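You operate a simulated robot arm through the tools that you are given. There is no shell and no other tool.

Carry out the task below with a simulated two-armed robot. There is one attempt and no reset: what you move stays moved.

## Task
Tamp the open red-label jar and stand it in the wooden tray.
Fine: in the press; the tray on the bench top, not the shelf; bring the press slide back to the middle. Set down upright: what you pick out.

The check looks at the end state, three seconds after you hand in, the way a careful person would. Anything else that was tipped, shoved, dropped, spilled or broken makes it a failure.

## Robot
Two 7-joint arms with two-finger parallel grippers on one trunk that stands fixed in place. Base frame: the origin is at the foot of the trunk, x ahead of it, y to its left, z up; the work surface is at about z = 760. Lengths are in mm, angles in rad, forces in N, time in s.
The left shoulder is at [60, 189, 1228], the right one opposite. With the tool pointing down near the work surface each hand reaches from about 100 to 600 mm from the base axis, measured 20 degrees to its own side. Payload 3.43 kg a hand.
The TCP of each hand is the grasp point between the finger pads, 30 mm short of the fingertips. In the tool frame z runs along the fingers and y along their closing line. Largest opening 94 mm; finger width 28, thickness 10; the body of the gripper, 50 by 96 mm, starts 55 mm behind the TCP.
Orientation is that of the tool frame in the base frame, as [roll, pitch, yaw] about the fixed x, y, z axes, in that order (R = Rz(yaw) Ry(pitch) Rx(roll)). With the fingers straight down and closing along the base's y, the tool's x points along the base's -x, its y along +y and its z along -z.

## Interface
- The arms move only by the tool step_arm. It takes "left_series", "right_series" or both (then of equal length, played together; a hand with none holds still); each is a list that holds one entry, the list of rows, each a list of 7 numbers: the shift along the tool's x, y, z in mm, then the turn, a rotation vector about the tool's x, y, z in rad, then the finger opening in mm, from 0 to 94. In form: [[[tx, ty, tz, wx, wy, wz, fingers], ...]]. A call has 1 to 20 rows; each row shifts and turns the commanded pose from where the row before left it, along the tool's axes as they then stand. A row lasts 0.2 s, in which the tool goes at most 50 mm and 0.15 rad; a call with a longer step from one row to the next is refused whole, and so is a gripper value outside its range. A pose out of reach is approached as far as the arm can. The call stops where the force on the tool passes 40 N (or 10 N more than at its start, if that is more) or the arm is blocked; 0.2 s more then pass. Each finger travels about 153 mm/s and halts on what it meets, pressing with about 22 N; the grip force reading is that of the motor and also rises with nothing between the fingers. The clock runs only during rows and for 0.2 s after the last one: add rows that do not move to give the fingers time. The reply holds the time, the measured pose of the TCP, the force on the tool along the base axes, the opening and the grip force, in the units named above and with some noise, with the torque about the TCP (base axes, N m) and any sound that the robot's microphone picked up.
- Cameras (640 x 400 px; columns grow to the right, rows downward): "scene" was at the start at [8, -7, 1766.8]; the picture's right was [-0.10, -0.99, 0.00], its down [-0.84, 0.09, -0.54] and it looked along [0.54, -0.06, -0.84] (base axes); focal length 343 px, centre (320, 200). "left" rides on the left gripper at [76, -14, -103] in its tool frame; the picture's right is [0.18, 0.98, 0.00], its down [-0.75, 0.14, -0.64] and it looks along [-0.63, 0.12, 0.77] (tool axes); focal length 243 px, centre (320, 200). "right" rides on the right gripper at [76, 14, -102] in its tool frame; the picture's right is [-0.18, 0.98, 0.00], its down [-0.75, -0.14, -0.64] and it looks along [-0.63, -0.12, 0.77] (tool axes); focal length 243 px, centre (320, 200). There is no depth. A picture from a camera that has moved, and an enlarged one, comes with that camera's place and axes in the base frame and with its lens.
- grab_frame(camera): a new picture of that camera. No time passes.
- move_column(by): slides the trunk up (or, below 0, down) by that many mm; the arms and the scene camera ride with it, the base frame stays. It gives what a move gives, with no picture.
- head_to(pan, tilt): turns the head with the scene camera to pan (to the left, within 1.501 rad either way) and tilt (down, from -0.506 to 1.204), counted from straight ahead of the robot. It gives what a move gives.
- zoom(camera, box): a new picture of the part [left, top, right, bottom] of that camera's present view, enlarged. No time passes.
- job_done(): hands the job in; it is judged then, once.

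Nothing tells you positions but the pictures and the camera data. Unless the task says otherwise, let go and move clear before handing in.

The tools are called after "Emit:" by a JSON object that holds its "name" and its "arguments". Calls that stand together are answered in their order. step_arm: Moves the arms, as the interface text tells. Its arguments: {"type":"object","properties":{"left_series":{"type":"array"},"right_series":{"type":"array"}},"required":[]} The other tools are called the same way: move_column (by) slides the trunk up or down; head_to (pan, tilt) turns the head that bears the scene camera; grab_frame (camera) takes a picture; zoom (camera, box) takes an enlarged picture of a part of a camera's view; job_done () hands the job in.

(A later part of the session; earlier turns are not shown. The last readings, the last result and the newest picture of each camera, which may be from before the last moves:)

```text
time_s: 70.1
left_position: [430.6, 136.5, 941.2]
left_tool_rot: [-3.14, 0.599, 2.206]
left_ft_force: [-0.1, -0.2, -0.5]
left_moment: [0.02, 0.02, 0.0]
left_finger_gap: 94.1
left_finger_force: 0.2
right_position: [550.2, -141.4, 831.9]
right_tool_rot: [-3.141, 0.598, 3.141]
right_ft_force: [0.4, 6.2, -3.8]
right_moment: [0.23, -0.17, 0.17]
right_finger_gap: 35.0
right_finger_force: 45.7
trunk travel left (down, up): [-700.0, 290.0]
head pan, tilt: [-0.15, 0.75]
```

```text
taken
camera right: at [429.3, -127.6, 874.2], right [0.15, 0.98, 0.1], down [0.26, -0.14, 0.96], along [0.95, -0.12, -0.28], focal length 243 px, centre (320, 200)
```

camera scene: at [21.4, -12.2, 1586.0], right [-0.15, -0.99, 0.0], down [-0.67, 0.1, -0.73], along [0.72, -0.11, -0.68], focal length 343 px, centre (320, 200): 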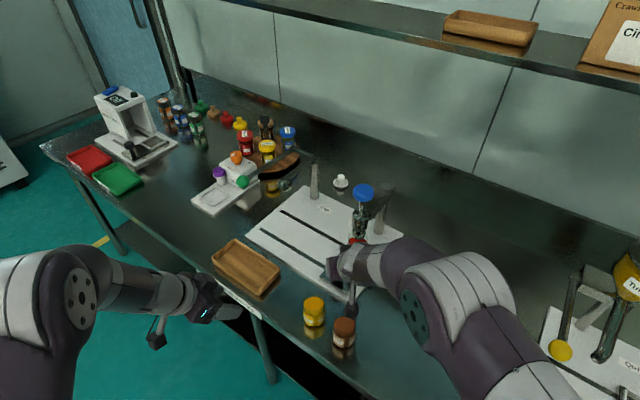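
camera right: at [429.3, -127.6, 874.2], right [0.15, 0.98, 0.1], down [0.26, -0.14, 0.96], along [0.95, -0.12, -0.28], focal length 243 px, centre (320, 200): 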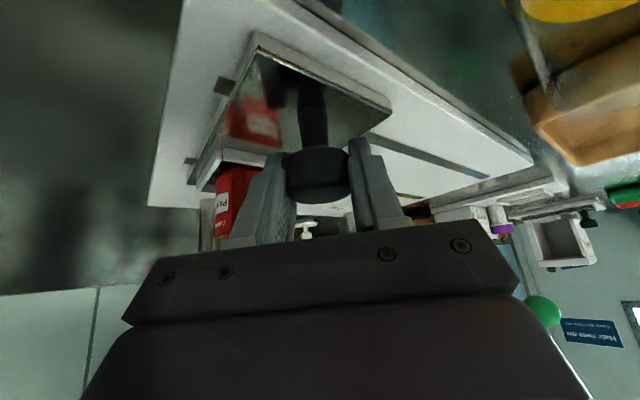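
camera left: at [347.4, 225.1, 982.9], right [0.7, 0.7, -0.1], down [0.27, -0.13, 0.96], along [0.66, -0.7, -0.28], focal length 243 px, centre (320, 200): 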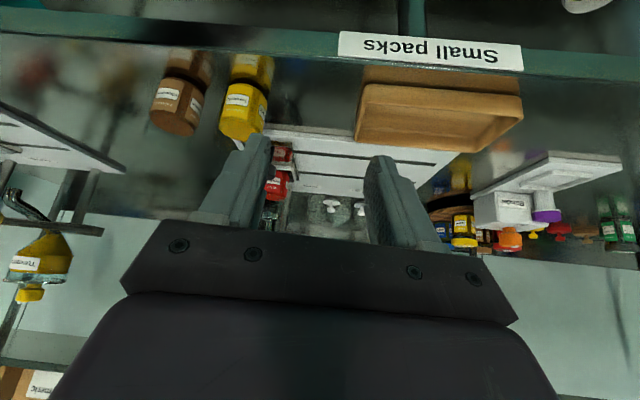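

The knob is held again. I'll slide it back toward the middle along the track, first about 106 mm.

Emit:
{"name": "step_arm", "arguments": {"right_series": [[[-0.9, 1.06, 0.6, 0, 0, 0, 25], [-1.75, 2.12, 1.2, 0, 0, 0, 25], [-3.5, 4.22, 2.4, 0, 0, 0, 25], [-3.5, 4.22, 2.4, 0, 0, 0, 25], [-3.5, 4.22, 2.4, 0, 0, 0, 25], [-3.5, 4.22, 2.4, 0, 0, 0, 25], [-3.5, 4.22, 2.4, 0, 0, 0, 25], [-3.5, 4.22, 2.4, 0, 0, 0, 25], [-3.5, 4.22, 2.4, 0, 0, 0, 25], [-3.5, 4.22, 2.4, 0, 0, 0, 25], [-3.5, 4.22, 2.4, 0, 0, 0, 25], [-3.5, 4.22, 2.4, 0, 0, 0, 25], [-3.5, 4.22, 2.4, 0, 0, 0, 25], [-3.5, 4.22, 2.4, 0, 0, 0, 25], [-3.5, 4.22, 2.4, 0, 0, 0, 25], [-3.5, 4.22, 2.4, 0, 0, 0, 25], [-3.5, 4.22, 2.4, 0, 0, 0, 25], [-3.5, 4.22, 2.4, 0, 0, 0, 25], [-2.3, 2.83, 1.6, 0, 0, 0, 25], [0, 0, 0, 0, 0, 0, 25]]]}}

Emit:
{"name": "zoom", "arguments": {"camera": "scene", "box": [270, 180, 410, 300]}}

Emit:
{"name": "grab_frame", "arguments": {"camera": "right"}}

```text
time_s: 74.3
left_position: [429.3, 136.6, 942.3]
left_tool_rot: [3.142, 0.601, 2.201]
left_ft_force: [-0.3, 0.9, 1.1]
left_moment: [0.0, -0.02, -0.03]
left_finger_gap: 94.0
left_finger_force: 0.1
right_position: [623.0, -68.0, 833.0]
right_tool_rot: [-3.139, 0.6, -3.139]
right_ft_force: [-11.8, 13.2, -4.3]
right_moment: [0.15, 0.93, 0.01]
right_finger_gap: 35.2
right_finger_force: 44.6
trunk travel left (down, up): [-700.0, 290.0]
head pan, tilt: [-0.15, 0.75]
```

```text
3.33 times, centred on (340, 240) of scene
camera zoom: at [19.4, -9.8, 1586.0], right [-0.15, -0.99, 0.0], down [-0.67, 0.1, -0.73], along [0.72, -0.11, -0.68], focal length 1144 px, centre (253, 67)
```

zoom: 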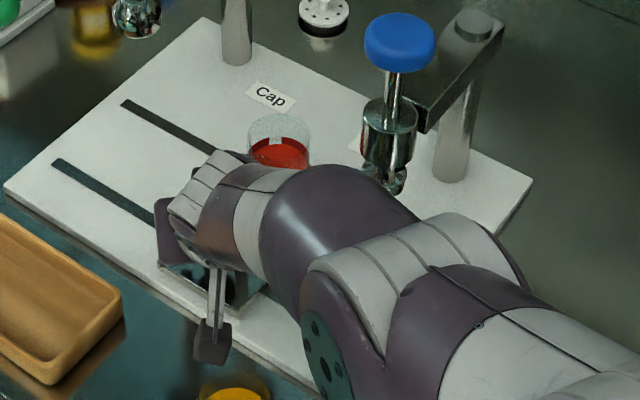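

```text
taken
camera right: at [502.6, -54.3, 874.1], right [0.15, 0.98, 0.1], down [0.26, -0.14, 0.96], along [0.95, -0.12, -0.28], focal length 243 px, centre (320, 200)
```

right: 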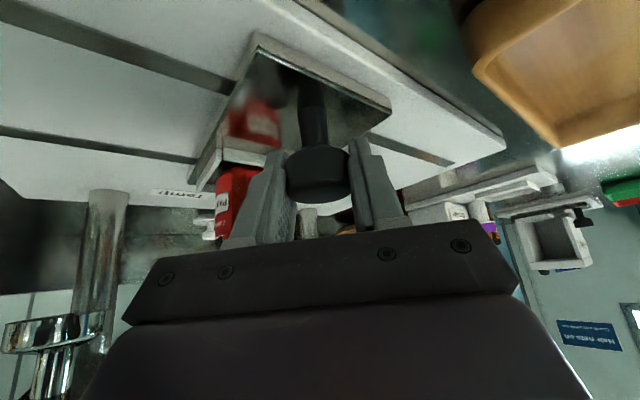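

The slide is about 26 mm from where it started, with a small side load that I'll relieve by 1 mm. Then I finish the travel to the original knob position.

Emit:
{"name": "step_arm", "arguments": {"right_series": [[[0.7, 1.0, -0.8, 0, 0, 0, 25], [-3.5, 4.22, 2.4, 0, 0, 0, 25], [-3.5, 4.22, 2.4, 0, 0, 0, 25], [-3.5, 4.22, 2.4, 0, 0, 0, 25], [-3.5, 4.22, 2.4, 0, 0, 0, 25], [-1.3, 1.6, 0.9, 0, 0, 0, 25], [0, 0, 0, 0, 0, 0, 25]]]}}

Emit:
{"name": "grab_frame", "arguments": {"camera": "right"}}

Emit:
{"name": "zoom", "arguments": {"camera": "scene", "box": [280, 215, 350, 275]}}

Emit:
{"name": "zoom", "arguments": {"camera": "left", "box": [300, 140, 370, 210]}}

```text
time_s: 75.9
left_position: [431.5, 135.8, 941.8]
left_tool_rot: [-3.141, 0.602, 2.204]
left_ft_force: [-0.5, 0.0, 0.0]
left_moment: [0.0, 0.01, 0.02]
left_finger_gap: 94.1
left_finger_force: 0.1
right_position: [641.4, -49.8, 830.9]
right_tool_rot: [-3.141, 0.599, 3.141]
right_ft_force: [-2.5, 4.8, -7.6]
right_moment: [0.27, 0.19, -0.33]
right_finger_gap: 35.5
right_finger_force: 44.6
trunk travel left (down, up): [-700.0, 290.0]
head pan, tilt: [-0.15, 0.75]
```

```text
taken
camera right: at [520.9, -36.1, 874.3], right [0.15, 0.98, 0.1], down [0.26, -0.14, 0.96], along [0.95, -0.12, -0.28], focal length 243 px, centre (320, 200)
```

right: 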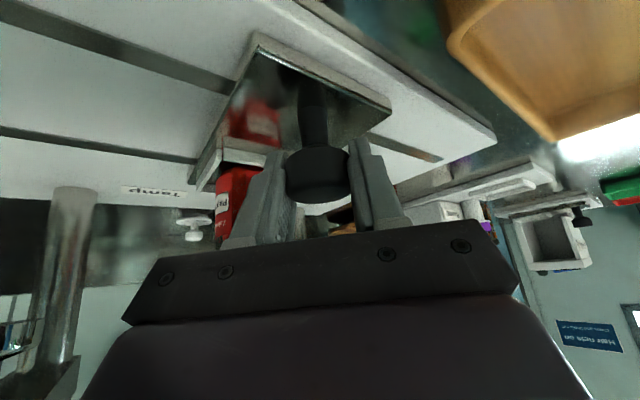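

```text
6.67 times, centred on (315, 245) of scene
camera zoom: at [21.4, -11.3, 1586.0], right [-0.15, -0.99, 0.0], down [-0.67, 0.1, -0.73], along [0.72, -0.11, -0.68], focal length 2288 px, centre (353, -100)
```

zoom: 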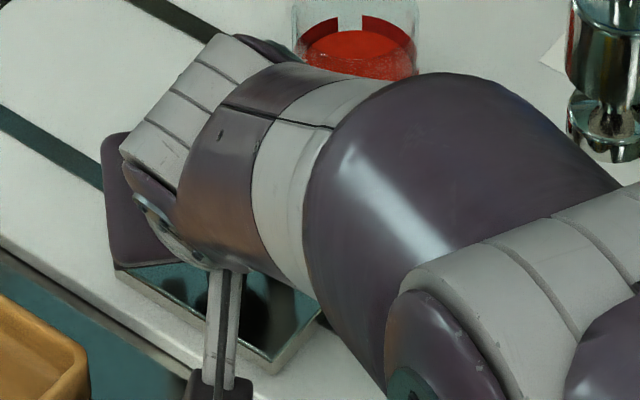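

```text
5.71 times, centred on (335, 175) of left
camera zoom: at [348.7, 225.3, 982.3], right [0.7, 0.7, -0.1], down [0.27, -0.13, 0.96], along [0.66, -0.7, -0.28], focal length 1386 px, centre (234, 343)
```

zoom: 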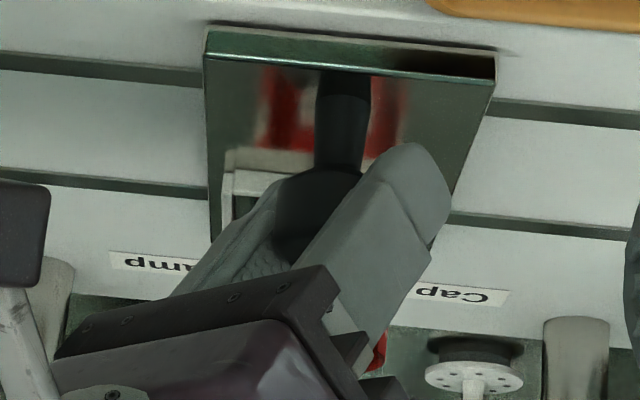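

The slide is back to within about a millimetre of its start. I'll release the knob, back off, and compare with the original picture.

Emit:
{"name": "step_arm", "arguments": {"right_series": [[[0, 0, 0, 0, 0, 0, 36], [0, 0, 0, 0, 0, 0, 50], [0, 0, 0, 0, 0, 0, 64], [0, 0, -10, 0, 0, 0, 64], [0, 0, -20, 0, 0, 0, 64], [0, 0, -25, 0, 0, 0, 64], [0, 0, -25, 0, 0, 0, 64], [0, 0, -25, 0, 0, 0, 70], [0, 0, 0, 0, 0, 0, 76]]]}}

Emit:
{"name": "zoom", "arguments": {"camera": "left", "box": [300, 140, 370, 210]}}

Emit:
{"name": "zoom", "arguments": {"camera": "scene", "box": [280, 215, 350, 275]}}

Emit:
{"name": "grab_frame", "arguments": {"camera": "right"}}

```text
time_s: 77.9
left_position: [431.2, 135.2, 942.6]
left_tool_rot: [-3.141, 0.598, 2.204]
left_ft_force: [-0.6, 0.1, 0.3]
left_moment: [-0.01, -0.04, 0.01]
left_finger_gap: 93.9
left_finger_force: 0.0
right_position: [583.6, -51.3, 919.4]
right_tool_rot: [3.141, 0.598, 3.141]
right_ft_force: [0.1, -0.1, -0.2]
right_moment: [0.03, -0.02, -0.02]
right_finger_gap: 76.0
right_finger_force: 0.2
trunk travel left (down, up): [-700.0, 290.0]
head pan, tilt: [-0.15, 0.75]
```

```text
5.71 times, centred on (335, 175) of left
camera zoom: at [348.7, 224.8, 982.4], right [0.7, 0.7, -0.1], down [0.27, -0.13, 0.96], along [0.66, -0.7, -0.28], focal length 1386 px, centre (234, 343)
```

zoom: 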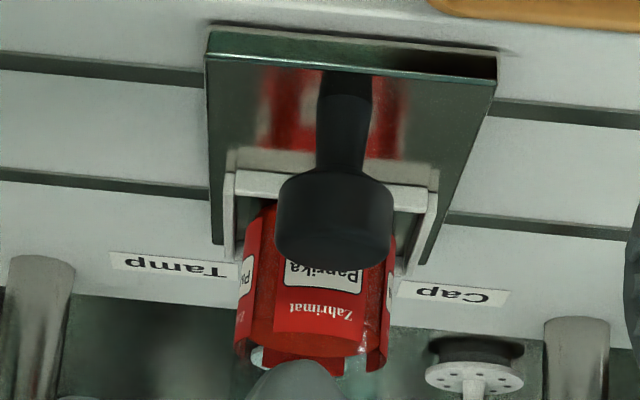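

```text
6.67 times, centred on (315, 245) of scene
camera zoom: at [21.5, -12.1, 1586.0], right [-0.15, -0.99, 0.0], down [-0.67, 0.1, -0.73], along [0.72, -0.11, -0.68], focal length 2288 px, centre (353, -100)
```

zoom: 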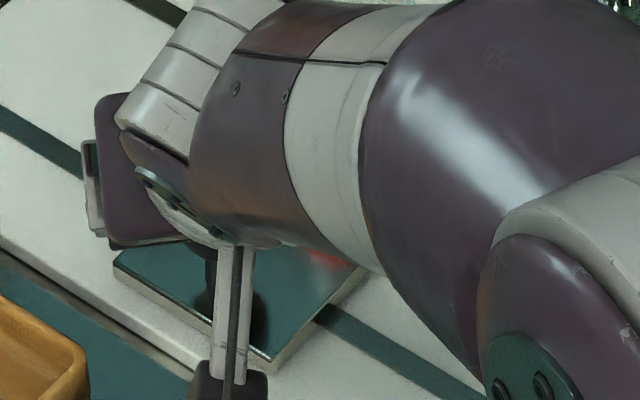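

```text
taken
camera right: at [461.8, -36.8, 961.0], right [0.15, 0.98, 0.1], down [0.26, -0.14, 0.95], along [0.95, -0.12, -0.28], focal length 243 px, centre (320, 200)
```

right: 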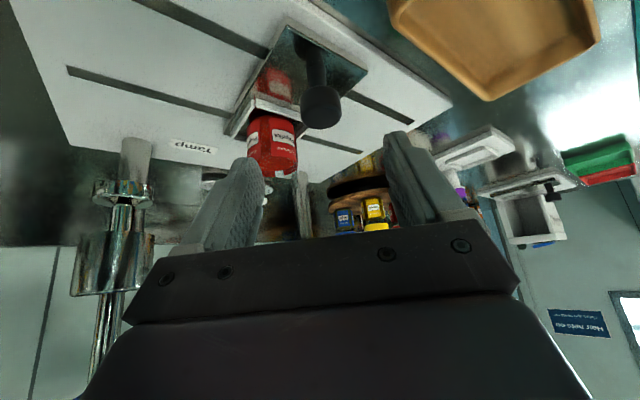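

The slide corners match the original picture, so it is back in the middle, with the tamped jar still upright. Now I move to the pre-grasp above the nest to take the jar out.

Emit:
{"name": "step_arm", "arguments": {"right_series": [[[-19.6, -21.4, 5.1, 0, 0, 0, 80], [-19.6, -21.4, 5.1, 0, 0, 0, 80], [-19.6, -21.4, 5.1, 0, 0, 0, 80], [0, 0, 0, 0, 0, 0, 80]]]}}

Emit:
{"name": "grab_frame", "arguments": {"camera": "right"}}

Emit:
{"name": "zoom", "arguments": {"camera": "right", "box": [230, 0, 410, 180]}}

Emit:
{"name": "zoom", "arguments": {"camera": "scene", "box": [280, 200, 350, 260]}}

```text
time_s: 78.9
left_position: [431.1, 134.2, 941.2]
left_tool_rot: [-3.142, 0.6, 2.203]
left_ft_force: [-0.1, -0.2, -0.7]
left_moment: [0.01, 0.0, 0.01]
left_finger_gap: 94.0
left_finger_force: 0.1
right_position: [637.4, -114.5, 937.8]
right_tool_rot: [3.141, 0.599, 3.141]
right_ft_force: [1.0, -0.5, 0.6]
right_moment: [0.01, 0.01, 0.05]
right_finger_gap: 80.3
right_finger_force: 0.1
trunk travel left (down, up): [-700.0, 290.0]
head pan, tilt: [-0.15, 0.75]
```

```text
taken
camera right: at [516.6, -100.9, 981.3], right [0.15, 0.98, 0.1], down [0.26, -0.14, 0.96], along [0.95, -0.12, -0.28], focal length 243 px, centre (320, 200)
```

right: 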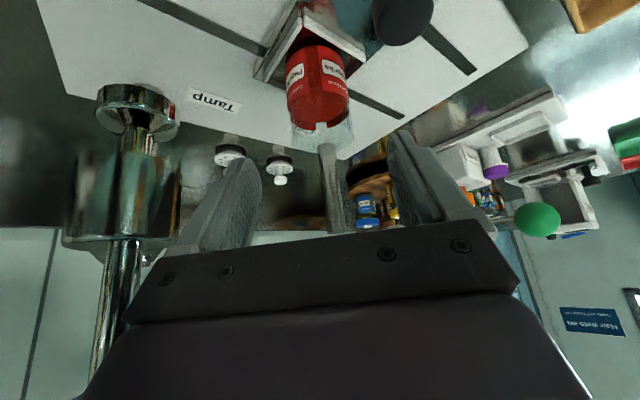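

```text
2.22 times, centred on (320, 90) of right
camera zoom: at [516.6, -100.9, 981.3], right [0.15, 0.98, 0.1], down [0.26, -0.14, 0.96], along [0.95, -0.12, -0.28], focal length 539 px, centre (320, 444)
```

zoom: 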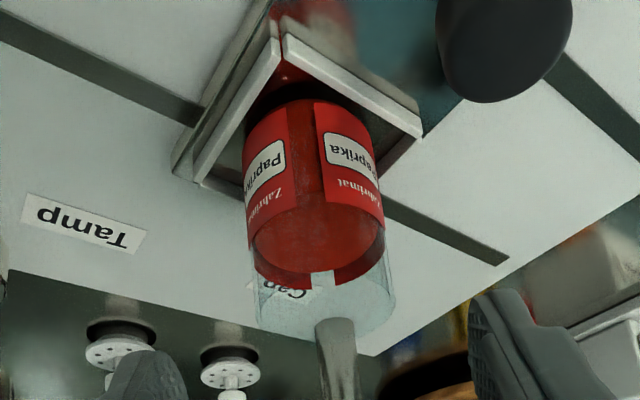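

```text
6.67 times, centred on (315, 230) of scene
camera zoom: at [20.4, -11.8, 1586.0], right [-0.15, -0.99, 0.0], down [-0.67, 0.1, -0.73], along [0.72, -0.11, -0.68], focal length 2288 px, centre (353, 0)
```

zoom: 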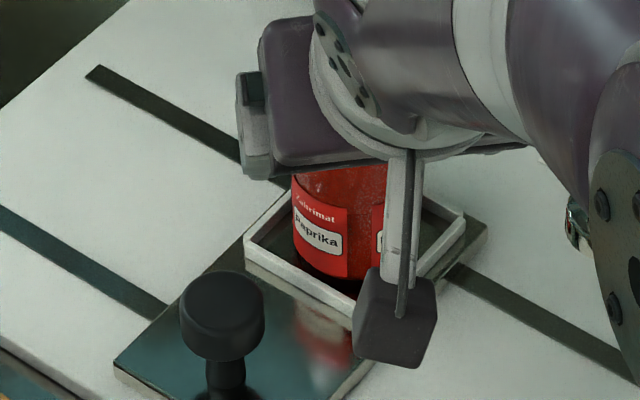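

The jar is centred ahead of the fingers (rim near z≈866). I'll come in along the tool axis to the same grasp as before and close.

Emit:
{"name": "step_arm", "arguments": {"right_series": [[[-4.0, -0.9, 0, 0, 0, 0, 80], [0, 0, 24, 0, 0, 0, 80], [0, 0, 24, 0, 0, 0, 80], [0, 0, 24, 0, 0, 0, 80], [0, 0, 24, 0, 0, 0, 80], [0, 0, 14, 0, 0, 0, 80], [0, 0, 10, 0, 0, 0, 80], [0, 0, 0, 0, 0, 0, 80]]]}}

Emit:
{"name": "grab_frame", "arguments": {"camera": "right"}}

Emit:
{"name": "zoom", "arguments": {"camera": "left", "box": [300, 140, 370, 210]}}

```text
time_s: 80.7
left_position: [430.8, 134.6, 942.0]
left_tool_rot: [-3.141, 0.599, 2.203]
left_ft_force: [0.3, -1.0, -0.1]
left_moment: [-0.03, 0.05, 0.03]
left_finger_gap: 93.8
left_finger_force: 0.1
right_position: [708.6, -115.0, 842.9]
right_tool_rot: [3.141, 0.601, 3.141]
right_ft_force: [0.3, 0.0, -0.6]
right_moment: [-0.01, 0.03, 0.02]
right_finger_gap: 80.1
right_finger_force: 0.0
trunk travel left (down, up): [-700.0, 290.0]
head pan, tilt: [-0.15, 0.75]
```

```text
taken
camera right: at [588.4, -102.0, 884.5], right [0.15, 0.98, 0.1], down [0.26, -0.14, 0.96], along [0.95, -0.12, -0.28], focal length 243 px, centre (320, 200)
```

right: 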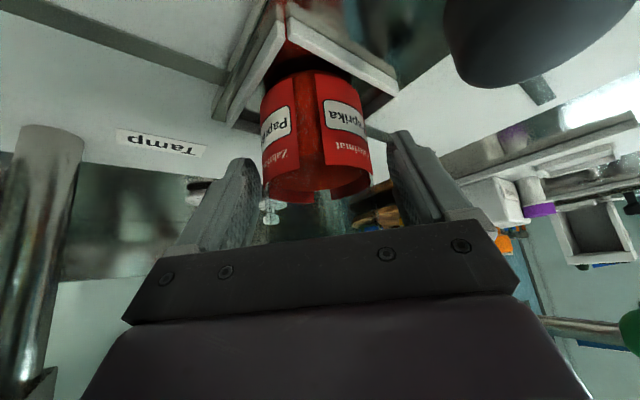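

```text
5.71 times, centred on (335, 175) of left
camera zoom: at [348.1, 224.8, 982.7], right [0.7, 0.7, -0.1], down [0.27, -0.13, 0.96], along [0.66, -0.7, -0.28], focal length 1386 px, centre (234, 343)
```

zoom: 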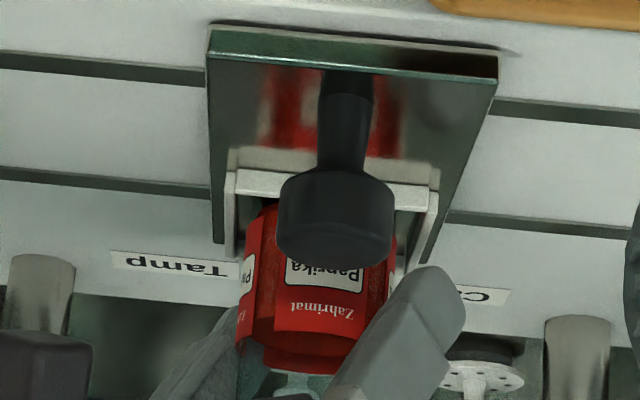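

Fingers straddle the jar. Now close gently and lift it straight up out of the nest.

Emit:
{"name": "step_arm", "arguments": {"right_series": [[[0, 0, 0, 0, 0, 0, 72], [0, 0, 0, 0, 0, 0, 66], [0, 0, 0, 0, 0, 0, 60], [0, 0, 0, 0, 0, 0, 54], [0, 0, 0, 0, 0, 0, 48], [0, 0, 0, 0, 0, 0, 40], [0, 0, 0, 0, 0, 0, 40]]]}}

Emit:
{"name": "step_arm", "arguments": {"right_series": [[[-1.7, 0, -2.5, 0, 0, 0, 40], [-2.8, 0, -4.1, 0, 0, 0, 40], [-5.6, 0, -8.3, 0, 0, 0, 40], [-8.5, 0, -12.4, 0, 0, 0, 40], [-11.3, 0, -16.5, 0, 0, 0, 40], [-11.3, 0, -16.5, 0, 0, 0, 40], [-8.5, 0, -12.4, 0, 0, 0, 40], [-2.8, 0, -4.1, 0, 0, 0, 40], [0, 0, 0, 0, 0, 0, 40]]]}}

Emit:
{"name": "grab_frame", "arguments": {"camera": "right"}}

Emit:
{"name": "zoom", "arguments": {"camera": "left", "box": [270, 120, 400, 250]}}

Emit:
{"name": "grab_frame", "arguments": {"camera": "scene"}}

```text
time_s: 82.3
left_position: [431.0, 135.6, 941.5]
left_tool_rot: [-3.141, 0.601, 2.201]
left_ft_force: [0.4, 0.1, 0.1]
left_moment: [-0.03, 0.02, 0.0]
left_finger_gap: 94.0
left_finger_force: 0.2
right_position: [709.6, -115.4, 842.1]
right_tool_rot: [3.14, 0.598, 3.141]
right_ft_force: [-0.3, 1.2, 0.1]
right_moment: [0.02, 0.05, 0.0]
right_finger_gap: 57.8
right_finger_force: 21.9
trunk travel left (down, up): [-700.0, 290.0]
head pan, tilt: [-0.15, 0.75]
```

```text
time_s: 84.3
left_position: [431.4, 134.9, 942.0]
left_tool_rot: [3.141, 0.6, 2.204]
left_ft_force: [-0.8, 0.1, 0.0]
left_moment: [0.0, -0.02, 0.01]
left_finger_gap: 94.1
left_finger_force: 0.1
right_position: [711.8, -115.9, 934.5]
right_tool_rot: [-3.141, 0.598, -3.139]
right_ft_force: [-0.2, 0.5, -0.6]
right_moment: [-0.01, 0.02, -0.02]
right_finger_gap: 58.1
right_finger_force: 21.8
trunk travel left (down, up): [-700.0, 290.0]
head pan, tilt: [-0.15, 0.75]
```

```text
taken
camera right: at [590.0, -101.6, 977.1], right [0.15, 0.98, 0.1], down [0.26, -0.14, 0.96], along [0.95, -0.12, -0.28], focal length 243 px, centre (320, 200)
```

right: 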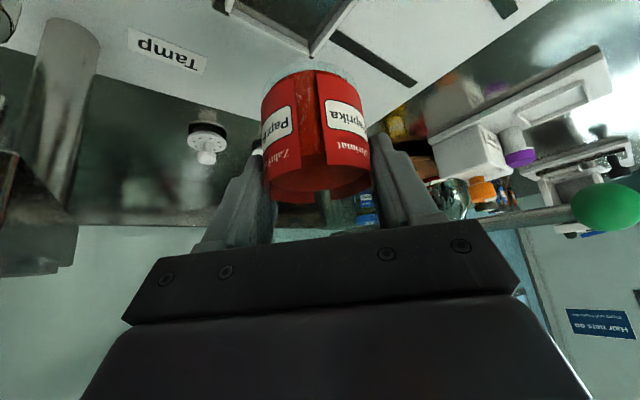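

```text
3.08 times, centred on (335, 185) of left
camera zoom: at [348.3, 224.8, 982.6], right [0.7, 0.7, -0.1], down [0.27, -0.13, 0.96], along [0.66, -0.7, -0.28], focal length 746 px, centre (274, 246)
```

zoom: 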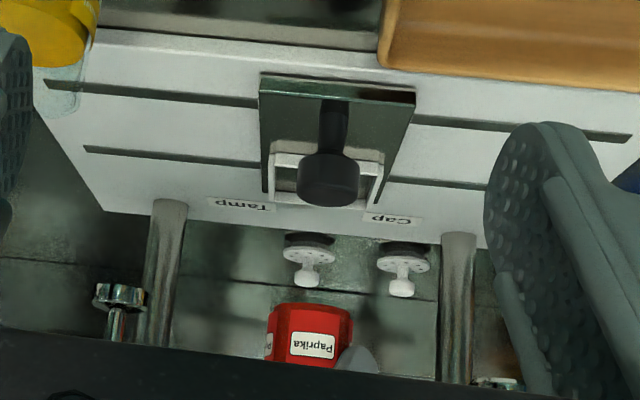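

```text
taken
camera scene: at [20.9, -12.2, 1586.0], right [-0.15, -0.99, 0.0], down [-0.67, 0.1, -0.73], along [0.72, -0.11, -0.68], focal length 343 px, centre (320, 200)
```

scene: 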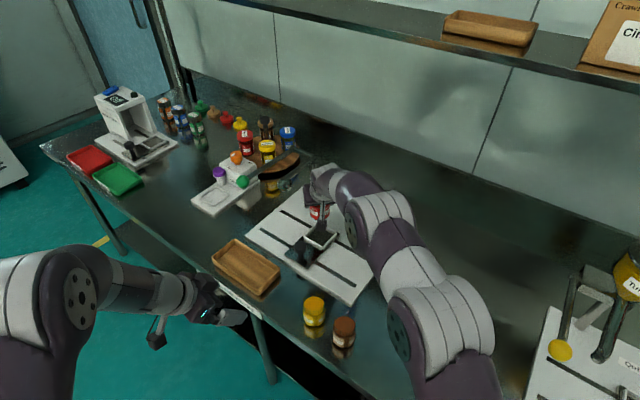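

The tamped jar is lifted clear, and the nest is empty with the slide in the middle. The tray is narrow, so I'll measure it closely before moving, and pull the left hand out of the way.

Emit:
{"name": "zoom", "arguments": {"camera": "scene", "box": [205, 230, 285, 305]}}

Emit:
{"name": "zoom", "arguments": {"camera": "left", "box": [340, 60, 540, 160]}}

Emit:
{"name": "step_arm", "arguments": {"left_series": [[[17.9, -7.5, -32, 0, 0, 0, 94], [17.9, -7.5, -32, 0, 0, 0, 94], [17.9, -7.5, -32, 0, 0, 0, 94], [0, 0, 0, 0, 0, 0, 94]]]}}

```text
5.33 times, centred on (245, 268) of scene
camera zoom: at [20.9, -12.2, 1586.0], right [-0.15, -0.99, 0.0], down [-0.67, 0.1, -0.73], along [0.72, -0.11, -0.68], focal length 1830 px, centre (720, -160)
```

zoom: 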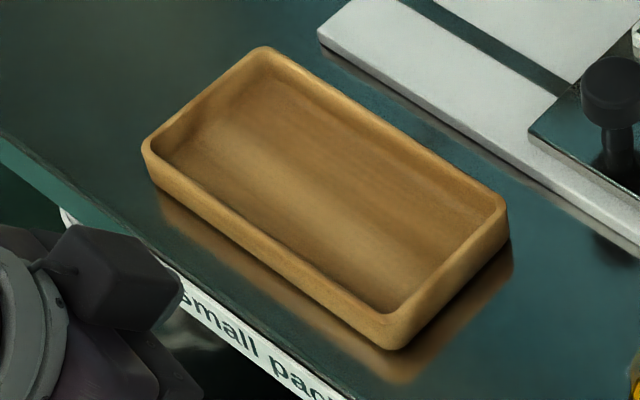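

```text
3.20 times, centred on (440, 110) of left
camera zoom: at [348.3, 224.8, 982.6], right [0.7, 0.7, -0.1], down [0.27, -0.13, 0.96], along [0.66, -0.7, -0.28], focal length 776 px, centre (-64, 488)
```

zoom: 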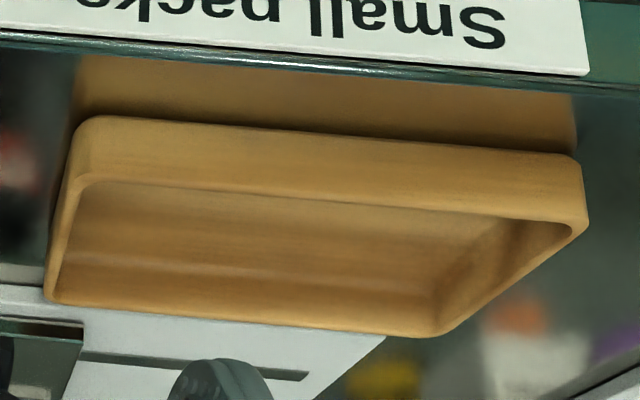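

```text
time_s: 85.3
left_position: [355.4, 201.7, 989.7]
left_tool_rot: [-3.141, 0.599, 2.203]
left_ft_force: [1.5, -0.3, 0.4]
left_moment: [0.0, 0.01, -0.04]
left_finger_gap: 94.0
left_finger_force: 0.1
right_position: [711.0, -116.7, 934.2]
right_tool_rot: [3.141, 0.599, 3.141]
right_ft_force: [0.0, 0.0, -0.7]
right_moment: [0.01, -0.04, -0.01]
right_finger_gap: 58.3
right_finger_force: 22.5
trunk travel left (down, up): [-700.0, 290.0]
head pan, tilt: [-0.15, 0.75]
```

The tray's rim centre comes out near (641,109), long side along the bench, inner width about 70–76 mm versus the 58 mm jar. I'll pull the left hand back the rest of the way while the right carries the jar above the tray toward (619,87).

Emit:
{"name": "step_arm", "arguments": {"left_series": [[[17.9, -7.5, -32, 0, 0, 0, 94], [17.9, -7.5, -32, 0, 0, 0, 94], [17.9, -7.5, -32, 0, 0, 0, 94], [0, 0, 0, 0, 0, 0, 94], [0, 0, 0, 0, 0, 0, 94], [0, 0, 0, 0, 0, 0, 94], [0, 0, 0, 0, 0, 0, 94], [0, 0, 0, 0, 0, 0, 94], [0, 0, 0, 0, 0, 0, 94], [0, 0, 0, 0, 0, 0, 94], [0, 0, 0, 0, 0, 0, 94]]], "right_series": [[[0, 0, 0, 0, 0, 0, 40], [4.9, 12.7, -3.3, 0, 0, 0, 40], [9.75, 25.5, -6.67, 0, 0, 0, 40], [9.75, 25.5, -6.67, 0, 0, 0, 40], [9.75, 25.5, -6.67, 0, 0, 0, 40], [9.75, 25.5, -6.67, 0, 0, 0, 40], [9.75, 25.5, -6.67, 0, 0, 0, 40], [9.75, 25.5, -6.67, 0, 0, 0, 40], [9.75, 25.5, -6.67, 0, 0, 0, 40], [4.9, 12.7, -3.3, 0, 0, 0, 40], [0, 0, 0, 0, 0, 0, 40]]]}}

Emit:
{"name": "grab_frame", "arguments": {"camera": "right"}}

Emit:
{"name": "grab_frame", "arguments": {"camera": "scene"}}

Emit:
{"name": "grab_frame", "arguments": {"camera": "left"}}

```text
time_s: 87.7
left_position: [278.5, 267.3, 1038.1]
left_tool_rot: [3.141, 0.6, 2.202]
left_ft_force: [0.3, 0.3, 0.5]
left_moment: [-0.02, 0.0, -0.01]
left_finger_gap: 94.0
left_finger_force: 0.1
right_position: [616.2, 87.1, 936.3]
right_tool_rot: [3.141, 0.599, 3.141]
right_ft_force: [-0.7, 0.8, -1.0]
right_moment: [-0.01, 0.02, 0.01]
right_finger_gap: 57.8
right_finger_force: 21.9
trunk travel left (down, up): [-700.0, 290.0]
head pan, tilt: [-0.15, 0.75]
```

```text
taken
camera right: at [495.0, 102.5, 977.8], right [0.15, 0.98, 0.1], down [0.26, -0.14, 0.96], along [0.95, -0.12, -0.28], focal length 243 px, centre (320, 200)
```

right: 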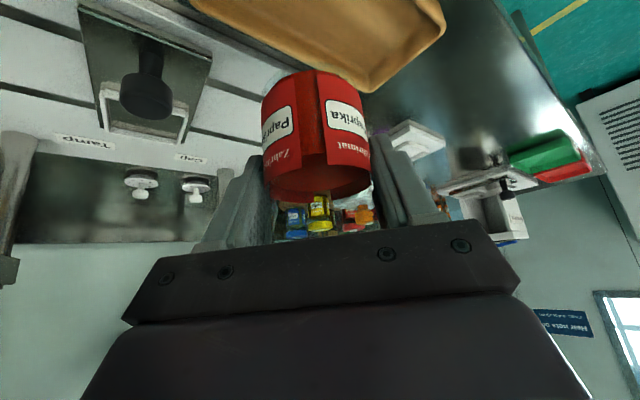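

```text
taken
camera scene: at [20.8, -12.2, 1586.0], right [-0.15, -0.99, 0.0], down [-0.67, 0.1, -0.73], along [0.72, -0.11, -0.68], focal length 343 px, centre (320, 200)
```

scene: 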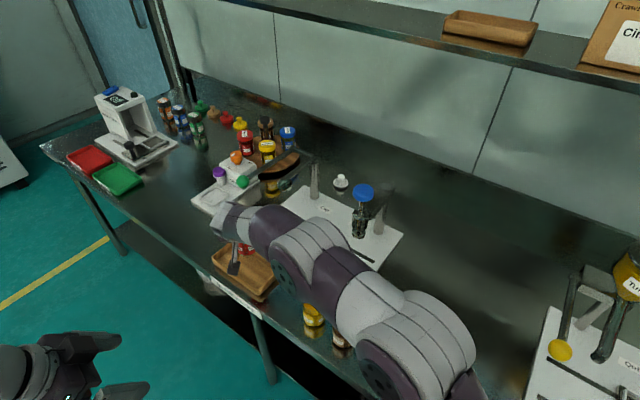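

```text
taken
camera left: at [196.1, 357.0, 1079.7], right [0.7, 0.7, -0.1], down [0.27, -0.13, 0.96], along [0.66, -0.7, -0.28], focal length 243 px, centre (320, 200)
```

left: 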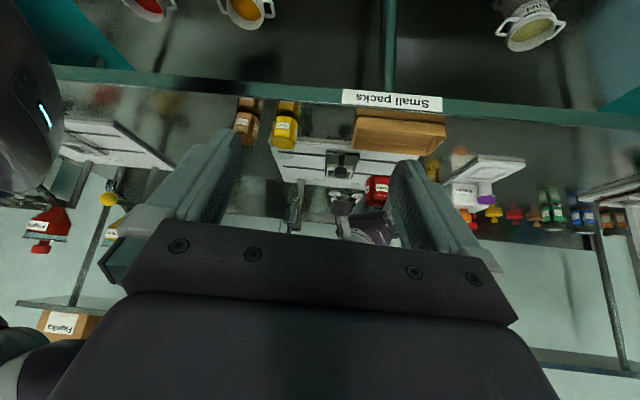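

Jar is over the near half of the tray. I'll lower it to just above the tray rim and check alignment in both cameras.

Emit:
{"name": "step_arm", "arguments": {"right_series": [[[5.6, 0, 8.3, 0, 0, 0, 40], [8.5, 0, 12.4, 0, 0, 0, 40], [8.5, 0, 12.4, 0, 0, 0, 40], [8.5, 0, 12.4, 0, 0, 0, 40], [8.5, 0, 12.4, 0, 0, 0, 40], [5.6, 0, 8.3, 0, 0, 0, 40], [0, 0, 0, 0, 0, 0, 40]]]}}

Emit:
{"name": "zoom", "arguments": {"camera": "left", "box": [330, 80, 470, 220]}}

Emit:
{"name": "zoom", "arguments": {"camera": "scene", "box": [205, 225, 285, 305]}}

Emit:
{"name": "zoom", "arguments": {"camera": "right", "box": [180, 0, 460, 180]}}

```text
time_s: 89.3
left_position: [279.5, 266.8, 1038.2]
left_tool_rot: [-3.142, 0.601, 2.202]
left_ft_force: [-0.9, -0.6, 0.6]
left_moment: [0.02, 0.01, 0.0]
left_finger_gap: 94.1
left_finger_force: 0.0
right_position: [615.2, 88.3, 854.0]
right_tool_rot: [-3.142, 0.6, -3.14]
right_ft_force: [-0.4, -0.4, -1.1]
right_moment: [-0.01, 0.01, -0.03]
right_finger_gap: 57.9
right_finger_force: 22.1
trunk travel left (down, up): [-700.0, 290.0]
head pan, tilt: [-0.15, 0.75]
```

```text
2.86 times, centred on (400, 150) of left
camera zoom: at [196.0, 357.1, 1079.7], right [0.7, 0.7, -0.1], down [0.27, -0.13, 0.96], along [0.66, -0.7, -0.28], focal length 693 px, centre (91, 343)
```

zoom: 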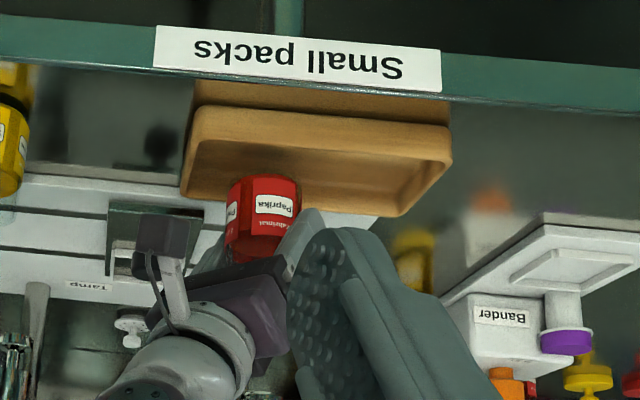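

```text
5.00 times, centred on (245, 265) of scene
camera zoom: at [20.6, -12.1, 1586.0], right [-0.15, -0.99, 0.0], down [-0.67, 0.1, -0.73], along [0.72, -0.11, -0.68], focal length 1716 px, centre (695, -125)
```

zoom: 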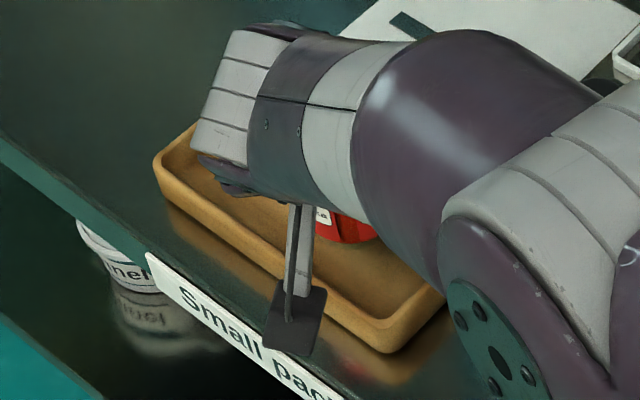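

```text
2.22 times, centred on (320, 90) of right
camera zoom: at [495.4, 102.1, 897.1], right [0.15, 0.98, 0.1], down [0.26, -0.14, 0.96], along [0.95, -0.12, -0.28], focal length 539 px, centre (320, 444)
```

zoom: 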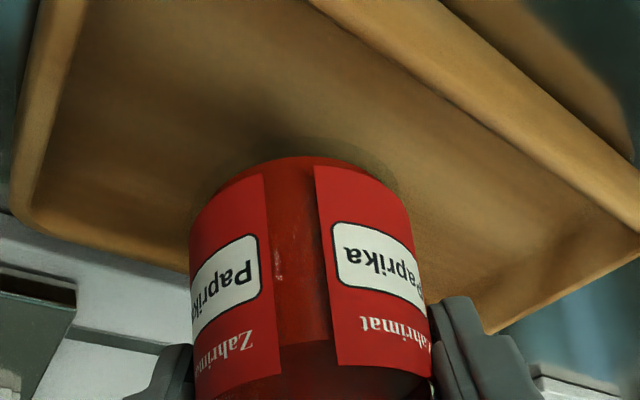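

Both views put the jar over the tray's inner floor, within about 2 mm of its centreline. I'll trim slightly and lower it, feeling for contact.

Emit:
{"name": "step_arm", "arguments": {"right_series": [[[-0.6, -0.7, 0.4, 0, 0, 0, 40], [3.4, 0, 5.0, 0, 0, 0, 40], [3.4, 0, 5.0, 0, 0, 0, 40], [3.4, 0, 5.0, 0, 0, 0, 40], [2.3, 0, 3.3, 0, 0, 0, 40], [0, 0, 0, 0, 0, 0, 40]]]}}

Emit:
{"name": "zoom", "arguments": {"camera": "left", "box": [350, 90, 440, 180]}}

Emit:
{"name": "zoom", "arguments": {"camera": "right", "box": [180, 0, 460, 180]}}

```text
time_s: 90.7
left_position: [278.8, 267.8, 1037.8]
left_tool_rot: [-3.141, 0.6, 2.202]
left_ft_force: [0.1, 0.3, 0.2]
left_moment: [-0.01, -0.02, 0.03]
left_finger_gap: 94.2
left_finger_force: 0.0
right_position: [616.1, 86.6, 833.1]
right_tool_rot: [3.141, 0.598, 3.14]
right_ft_force: [-1.5, -0.5, -1.0]
right_moment: [0.0, -0.03, 0.01]
right_finger_gap: 58.1
right_finger_force: 22.3
trunk travel left (down, up): [-700.0, 290.0]
head pan, tilt: [-0.15, 0.75]
```

```text
4.44 times, centred on (395, 135) of left
camera zoom: at [196.0, 357.1, 1079.6], right [0.7, 0.7, -0.1], down [0.27, -0.13, 0.96], along [0.66, -0.7, -0.28], focal length 1078 px, centre (-13, 489)
```

zoom: 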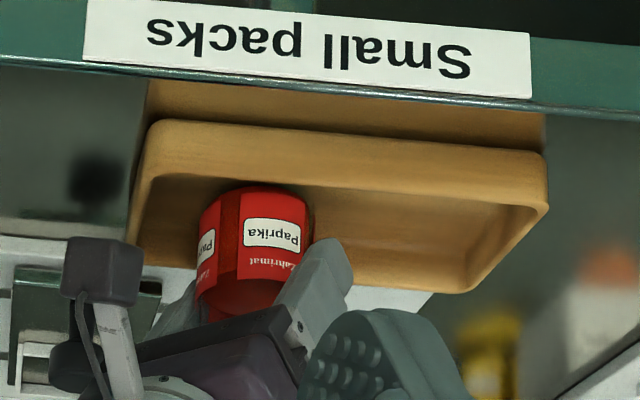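

```text
2.22 times, centred on (320, 90) of right
camera zoom: at [495.9, 101.6, 875.1], right [0.15, 0.98, 0.1], down [0.26, -0.14, 0.96], along [0.95, -0.12, -0.28], focal length 539 px, centre (320, 444)
```

zoom: 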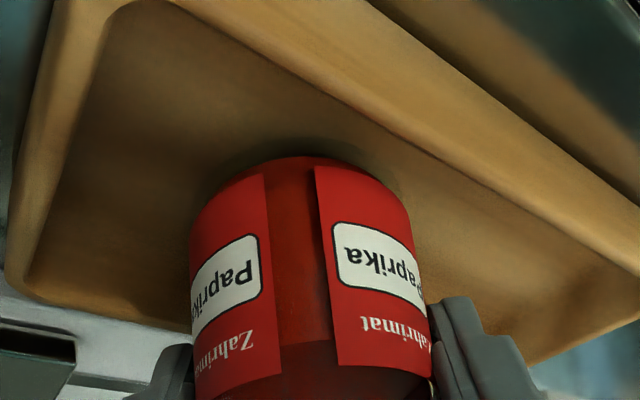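

The jar's base is inside the tray with clear space around it. I'll continue down in 2 mm steps until it touches the floor.

Emit:
{"name": "step_arm", "arguments": {"right_series": [[[1.13, 0, 1.65, 0, 0, 0, 40], [1.13, 0, 1.65, 0, 0, 0, 40], [1.13, 0, 1.65, 0, 0, 0, 40], [0, 0, 0, 0, 0, 0, 40]]]}}

Emit:
{"name": "step_arm", "arguments": {"right_series": [[[1.13, 0, 1.65, 0, 0, 0, 40], [0, 0, 0, 0, 0, 0, 40]]]}}

```text
time_s: 91.7
left_position: [277.5, 266.6, 1038.6]
left_tool_rot: [-3.14, 0.599, 2.203]
left_ft_force: [0.3, 0.2, 0.1]
left_moment: [0.03, 0.01, -0.02]
left_finger_gap: 93.8
left_finger_force: 0.0
right_position: [616.1, 87.8, 826.2]
right_tool_rot: [3.141, 0.597, -3.141]
right_ft_force: [0.5, -0.1, -0.4]
right_moment: [0.03, 0.02, 0.02]
right_finger_gap: 58.2
right_finger_force: 22.0
trunk travel left (down, up): [-700.0, 290.0]
head pan, tilt: [-0.15, 0.75]
```

```text
time_s: 92.3
left_position: [279.2, 267.1, 1039.4]
left_tool_rot: [3.14, 0.602, 2.204]
left_ft_force: [0.3, -0.2, -0.2]
left_moment: [0.0, 0.02, 0.0]
left_finger_gap: 93.8
left_finger_force: 0.1
right_position: [616.2, 89.0, 825.1]
right_tool_rot: [-3.141, 0.599, 3.141]
right_ft_force: [-0.1, -0.7, 0.2]
right_moment: [-0.02, 0.0, 0.02]
right_finger_gap: 58.0
right_finger_force: 22.4
trunk travel left (down, up): [-700.0, 290.0]
head pan, tilt: [-0.15, 0.75]
```

Emit:
{"name": "step_arm", "arguments": {"right_series": [[[0.85, 0, 1.24, 0, 0, 0, 40], [0, 0, 0, 0, 0, 0, 40]]]}}

Emit:
{"name": "step_arm", "arguments": {"right_series": [[[0.85, 0, 1.24, 0, 0, 0, 40], [0, 0, 0, 0, 0, 0, 40]]]}}

Emit:
{"name": "zoom", "arguments": {"camera": "left", "box": [360, 105, 420, 165]}}

```text
time_s: 92.9
left_position: [279.6, 267.5, 1039.5]
left_tool_rot: [-3.141, 0.599, 2.203]
left_ft_force: [-0.5, 0.2, -0.6]
left_moment: [0.01, 0.03, -0.01]
left_finger_gap: 93.9
left_finger_force: 0.2
right_position: [616.4, 87.5, 823.6]
right_tool_rot: [-3.141, 0.598, 3.141]
right_ft_force: [0.0, 0.6, 0.6]
right_moment: [0.03, -0.02, 0.01]
right_finger_gap: 57.9
right_finger_force: 22.0
trunk travel left (down, up): [-700.0, 290.0]
head pan, tilt: [-0.15, 0.75]
```

```text
time_s: 93.5
left_position: [277.2, 266.9, 1039.5]
left_tool_rot: [-3.14, 0.6, 2.202]
left_ft_force: [-0.9, 0.8, 0.0]
left_moment: [0.01, 0.02, -0.03]
left_finger_gap: 94.0
left_finger_force: 0.0
right_position: [615.9, 87.8, 821.4]
right_tool_rot: [3.14, 0.598, 3.14]
right_ft_force: [-0.7, 0.0, -1.3]
right_moment: [0.03, -0.07, 0.02]
right_finger_gap: 57.8
right_finger_force: 22.3
trunk travel left (down, up): [-700.0, 290.0]
head pan, tilt: [-0.15, 0.75]
```

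```text
6.67 times, centred on (390, 135) of left
camera zoom: at [196.0, 357.1, 1079.6], right [0.7, 0.7, -0.1], down [0.27, -0.13, 0.96], along [0.66, -0.7, -0.28], focal length 1618 px, centre (-147, 633)
```

zoom: 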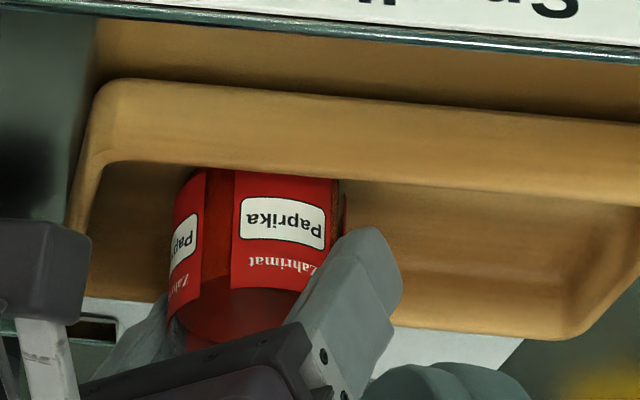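

No contact yet at z≈821.4; I'll keep going in 1 mm steps.

Emit:
{"name": "step_arm", "arguments": {"right_series": [[[0.56, 0, 0.83, 0, 0, 0, 40], [0, 0, 0, 0, 0, 0, 40]]]}}

Emit:
{"name": "step_arm", "arguments": {"right_series": [[[0.56, 0, 0.83, 0, 0, 0, 40], [0, 0, 0, 0, 0, 0, 40]]]}}

Emit:
{"name": "step_arm", "arguments": {"right_series": [[[0.56, 0, 0.83, 0, 0, 0, 40], [0, 0, 0, 0, 0, 0, 40]]]}}

```text
time_s: 94.1
left_position: [278.0, 267.2, 1039.5]
left_tool_rot: [-3.141, 0.602, 2.203]
left_ft_force: [1.4, 0.1, 0.0]
left_moment: [-0.03, 0.03, 0.0]
left_finger_gap: 94.2
left_finger_force: 0.0
right_position: [615.7, 87.3, 820.6]
right_tool_rot: [3.142, 0.597, -3.141]
right_ft_force: [0.3, 0.3, 0.5]
right_moment: [-0.03, 0.01, -0.01]
right_finger_gap: 58.0
right_finger_force: 22.0
trunk travel left (down, up): [-700.0, 290.0]
head pan, tilt: [-0.15, 0.75]
```

```text
time_s: 94.7
left_position: [278.2, 268.2, 1039.1]
left_tool_rot: [-3.141, 0.601, 2.202]
left_ft_force: [0.2, 0.9, -0.1]
left_moment: [-0.03, 0.01, -0.02]
left_finger_gap: 93.8
left_finger_force: 0.0
right_position: [615.6, 87.2, 821.1]
right_tool_rot: [3.141, 0.6, -3.141]
right_ft_force: [-0.8, -0.7, 5.2]
right_moment: [-0.03, 0.14, 0.01]
right_finger_gap: 58.0
right_finger_force: 21.8
trunk travel left (down, up): [-700.0, 290.0]
head pan, tilt: [-0.15, 0.75]
```

```text
time_s: 95.3
left_position: [278.0, 266.8, 1039.1]
left_tool_rot: [3.14, 0.602, 2.203]
left_ft_force: [-0.1, -0.9, 0.2]
left_moment: [0.02, 0.03, -0.02]
left_finger_gap: 93.9
left_finger_force: 0.0
right_position: [616.1, 88.1, 821.3]
right_tool_rot: [3.141, 0.601, 3.141]
right_ft_force: [1.2, -0.7, 12.3]
right_moment: [-0.04, 0.13, 0.04]
right_finger_gap: 57.6
right_finger_force: 22.0
trunk travel left (down, up): [-700.0, 290.0]
head pan, tilt: [-0.15, 0.75]
```

Contact with about 12 N at z≈820.5, consistent with the jar base on the tray floor. I'll look closely from the side cameras before letting go.

Emit:
{"name": "zoom", "arguments": {"camera": "left", "box": [360, 105, 420, 165]}}

Emit:
{"name": "zoom", "arguments": {"camera": "scene", "box": [215, 235, 285, 305]}}

Emit:
{"name": "zoom", "arguments": {"camera": "right", "box": [180, 0, 460, 180]}}

```text
6.67 times, centred on (390, 135) of left
camera zoom: at [195.0, 356.8, 1080.1], right [0.7, 0.7, -0.1], down [0.27, -0.13, 0.96], along [0.66, -0.7, -0.28], focal length 1618 px, centre (-147, 633)
```

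zoom: 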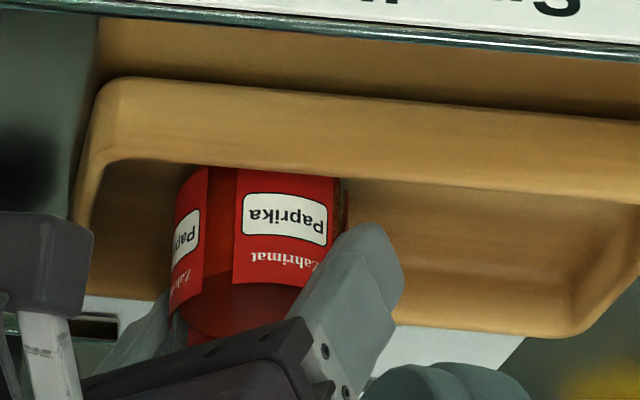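

```text
5.71 times, centred on (250, 270) of scene
camera zoom: at [19.1, -12.6, 1586.1], right [-0.15, -0.99, 0.0], down [-0.67, 0.1, -0.73], along [0.72, -0.11, -0.68], focal length 1961 px, centre (720, -200)
```

zoom: 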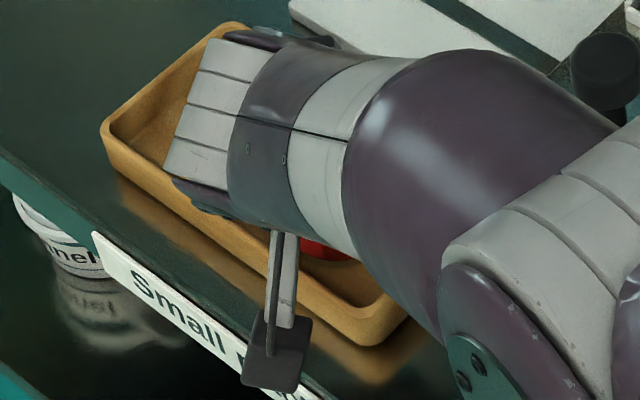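

```text
2.22 times, centred on (320, 90) of right
camera zoom: at [495.3, 101.4, 863.2], right [0.15, 0.98, 0.11], down [0.26, -0.14, 0.96], along [0.95, -0.12, -0.27], focal length 539 px, centre (320, 444)
```

zoom: 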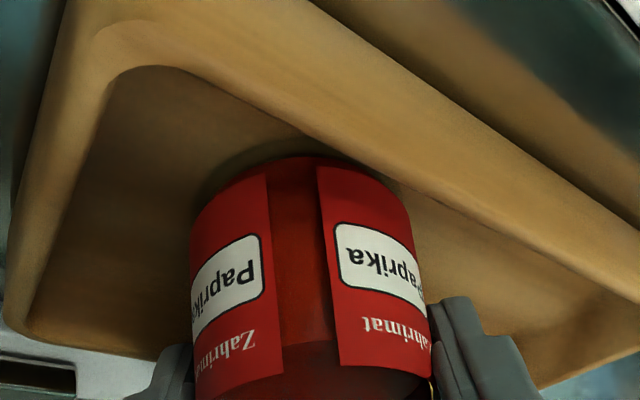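

The jar sits well inside the tray with wall clearance on both sides. I'll ease the load, open the fingers just enough, and back out along the tool axis.

Emit:
{"name": "step_arm", "arguments": {"right_series": [[[-0.6, 0, -0.9, 0, 0, 0, 40], [0, 0, 0, 0, 0, 0, 50], [0, 0, 0, 0, 0, 0, 60], [0, 0, 0, 0, 0, 0, 66], [0, 0, 0, 0, 0, 0, 71], [0, 0, 0, 0, 0, 0, 71]]]}}

Emit:
{"name": "zoom", "arguments": {"camera": "left", "box": [360, 105, 420, 165]}}

Emit:
{"name": "grab_frame", "arguments": {"camera": "right"}}

```text
time_s: 96.7
left_position: [278.3, 267.7, 1038.4]
left_tool_rot: [-3.141, 0.6, 2.203]
left_ft_force: [0.2, -0.5, -0.3]
left_moment: [0.0, 0.0, 0.03]
left_finger_gap: 93.7
left_finger_force: 0.0
right_position: [616.2, 86.7, 819.8]
right_tool_rot: [-3.141, 0.598, -3.141]
right_ft_force: [0.4, 0.0, -0.4]
right_moment: [0.01, 0.0, -0.01]
right_finger_gap: 70.9
right_finger_force: 0.1
trunk travel left (down, up): [-700.0, 290.0]
head pan, tilt: [-0.15, 0.75]
```

```text
6.67 times, centred on (390, 135) of left
camera zoom: at [195.9, 357.1, 1079.7], right [0.7, 0.7, -0.1], down [0.27, -0.13, 0.96], along [0.66, -0.7, -0.28], focal length 1618 px, centre (-147, 633)
```

zoom: 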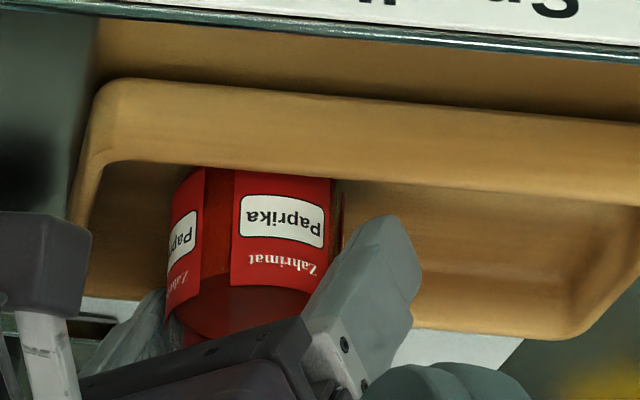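

```text
taken
camera right: at [495.3, 101.5, 862.7], right [0.15, 0.98, 0.1], down [0.26, -0.14, 0.96], along [0.95, -0.12, -0.28], focal length 243 px, centre (320, 200)
```

right: 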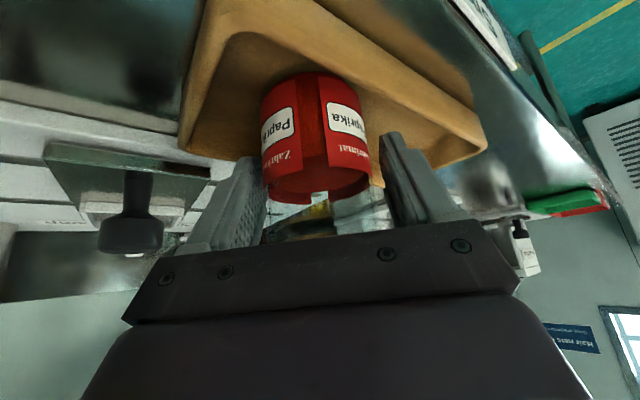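

The jar stands free in the tray. I'll back the right hand out along its axis.

Emit:
{"name": "step_arm", "arguments": {"right_series": [[[0, 0, -10, 0, 0, 0, 71], [0, 0, -20, 0, 0, 0, 71], [0, 0, -25, 0, 0, 0, 71], [0, 0, -25, 0, 0, 0, 71], [0, 0, -25, 0, 0, 0, 71], [0, 0, -25, 0, 0, 0, 71], [0, 0, 0, 0, 0, 0, 71]]]}}

Emit:
{"name": "grab_frame", "arguments": {"camera": "right"}}

Emit:
{"name": "zoom", "arguments": {"camera": "left", "box": [330, 80, 470, 220]}}

Emit:
{"name": "grab_frame", "arguments": {"camera": "scene"}}

```text
time_s: 98.3
left_position: [278.6, 266.7, 1039.9]
left_tool_rot: [3.141, 0.601, 2.203]
left_ft_force: [-0.6, -0.4, -0.5]
left_moment: [-0.01, 0.0, 0.01]
left_finger_gap: 94.2
left_finger_force: 0.0
right_position: [542.7, 87.5, 927.8]
right_tool_rot: [3.14, 0.599, 3.141]
right_ft_force: [0.9, 0.3, 0.4]
right_moment: [0.01, 0.01, -0.01]
right_finger_gap: 71.1
right_finger_force: 0.0
trunk travel left (down, up): [-700.0, 290.0]
head pan, tilt: [-0.15, 0.75]
```

```text
taken
camera right: at [421.7, 101.8, 970.2], right [0.15, 0.98, 0.1], down [0.26, -0.14, 0.96], along [0.95, -0.12, -0.28], focal length 243 px, centre (320, 200)
```

right: 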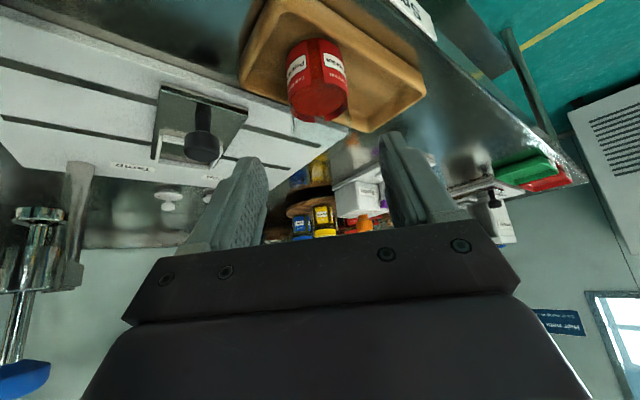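

```text
2.86 times, centred on (400, 150) of left
camera zoom: at [196.5, 357.2, 1079.5], right [0.7, 0.7, -0.1], down [0.27, -0.13, 0.96], along [0.66, -0.7, -0.28], focal length 693 px, centre (91, 343)
```

zoom: 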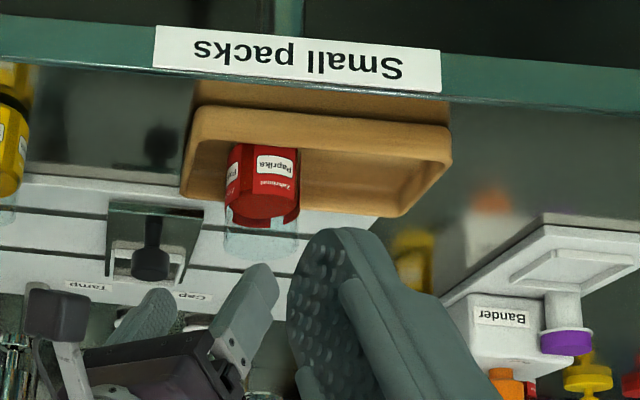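

```text
taken
camera scene: at [21.4, -12.0, 1586.0], right [-0.15, -0.99, 0.0], down [-0.67, 0.1, -0.73], along [0.72, -0.11, -0.68], focal length 343 px, centre (320, 200)
```

scene: 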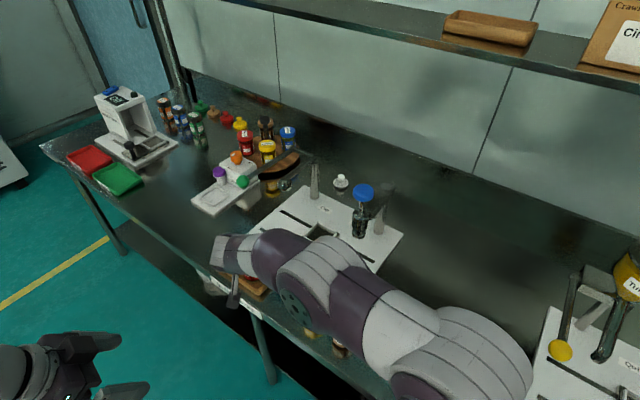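

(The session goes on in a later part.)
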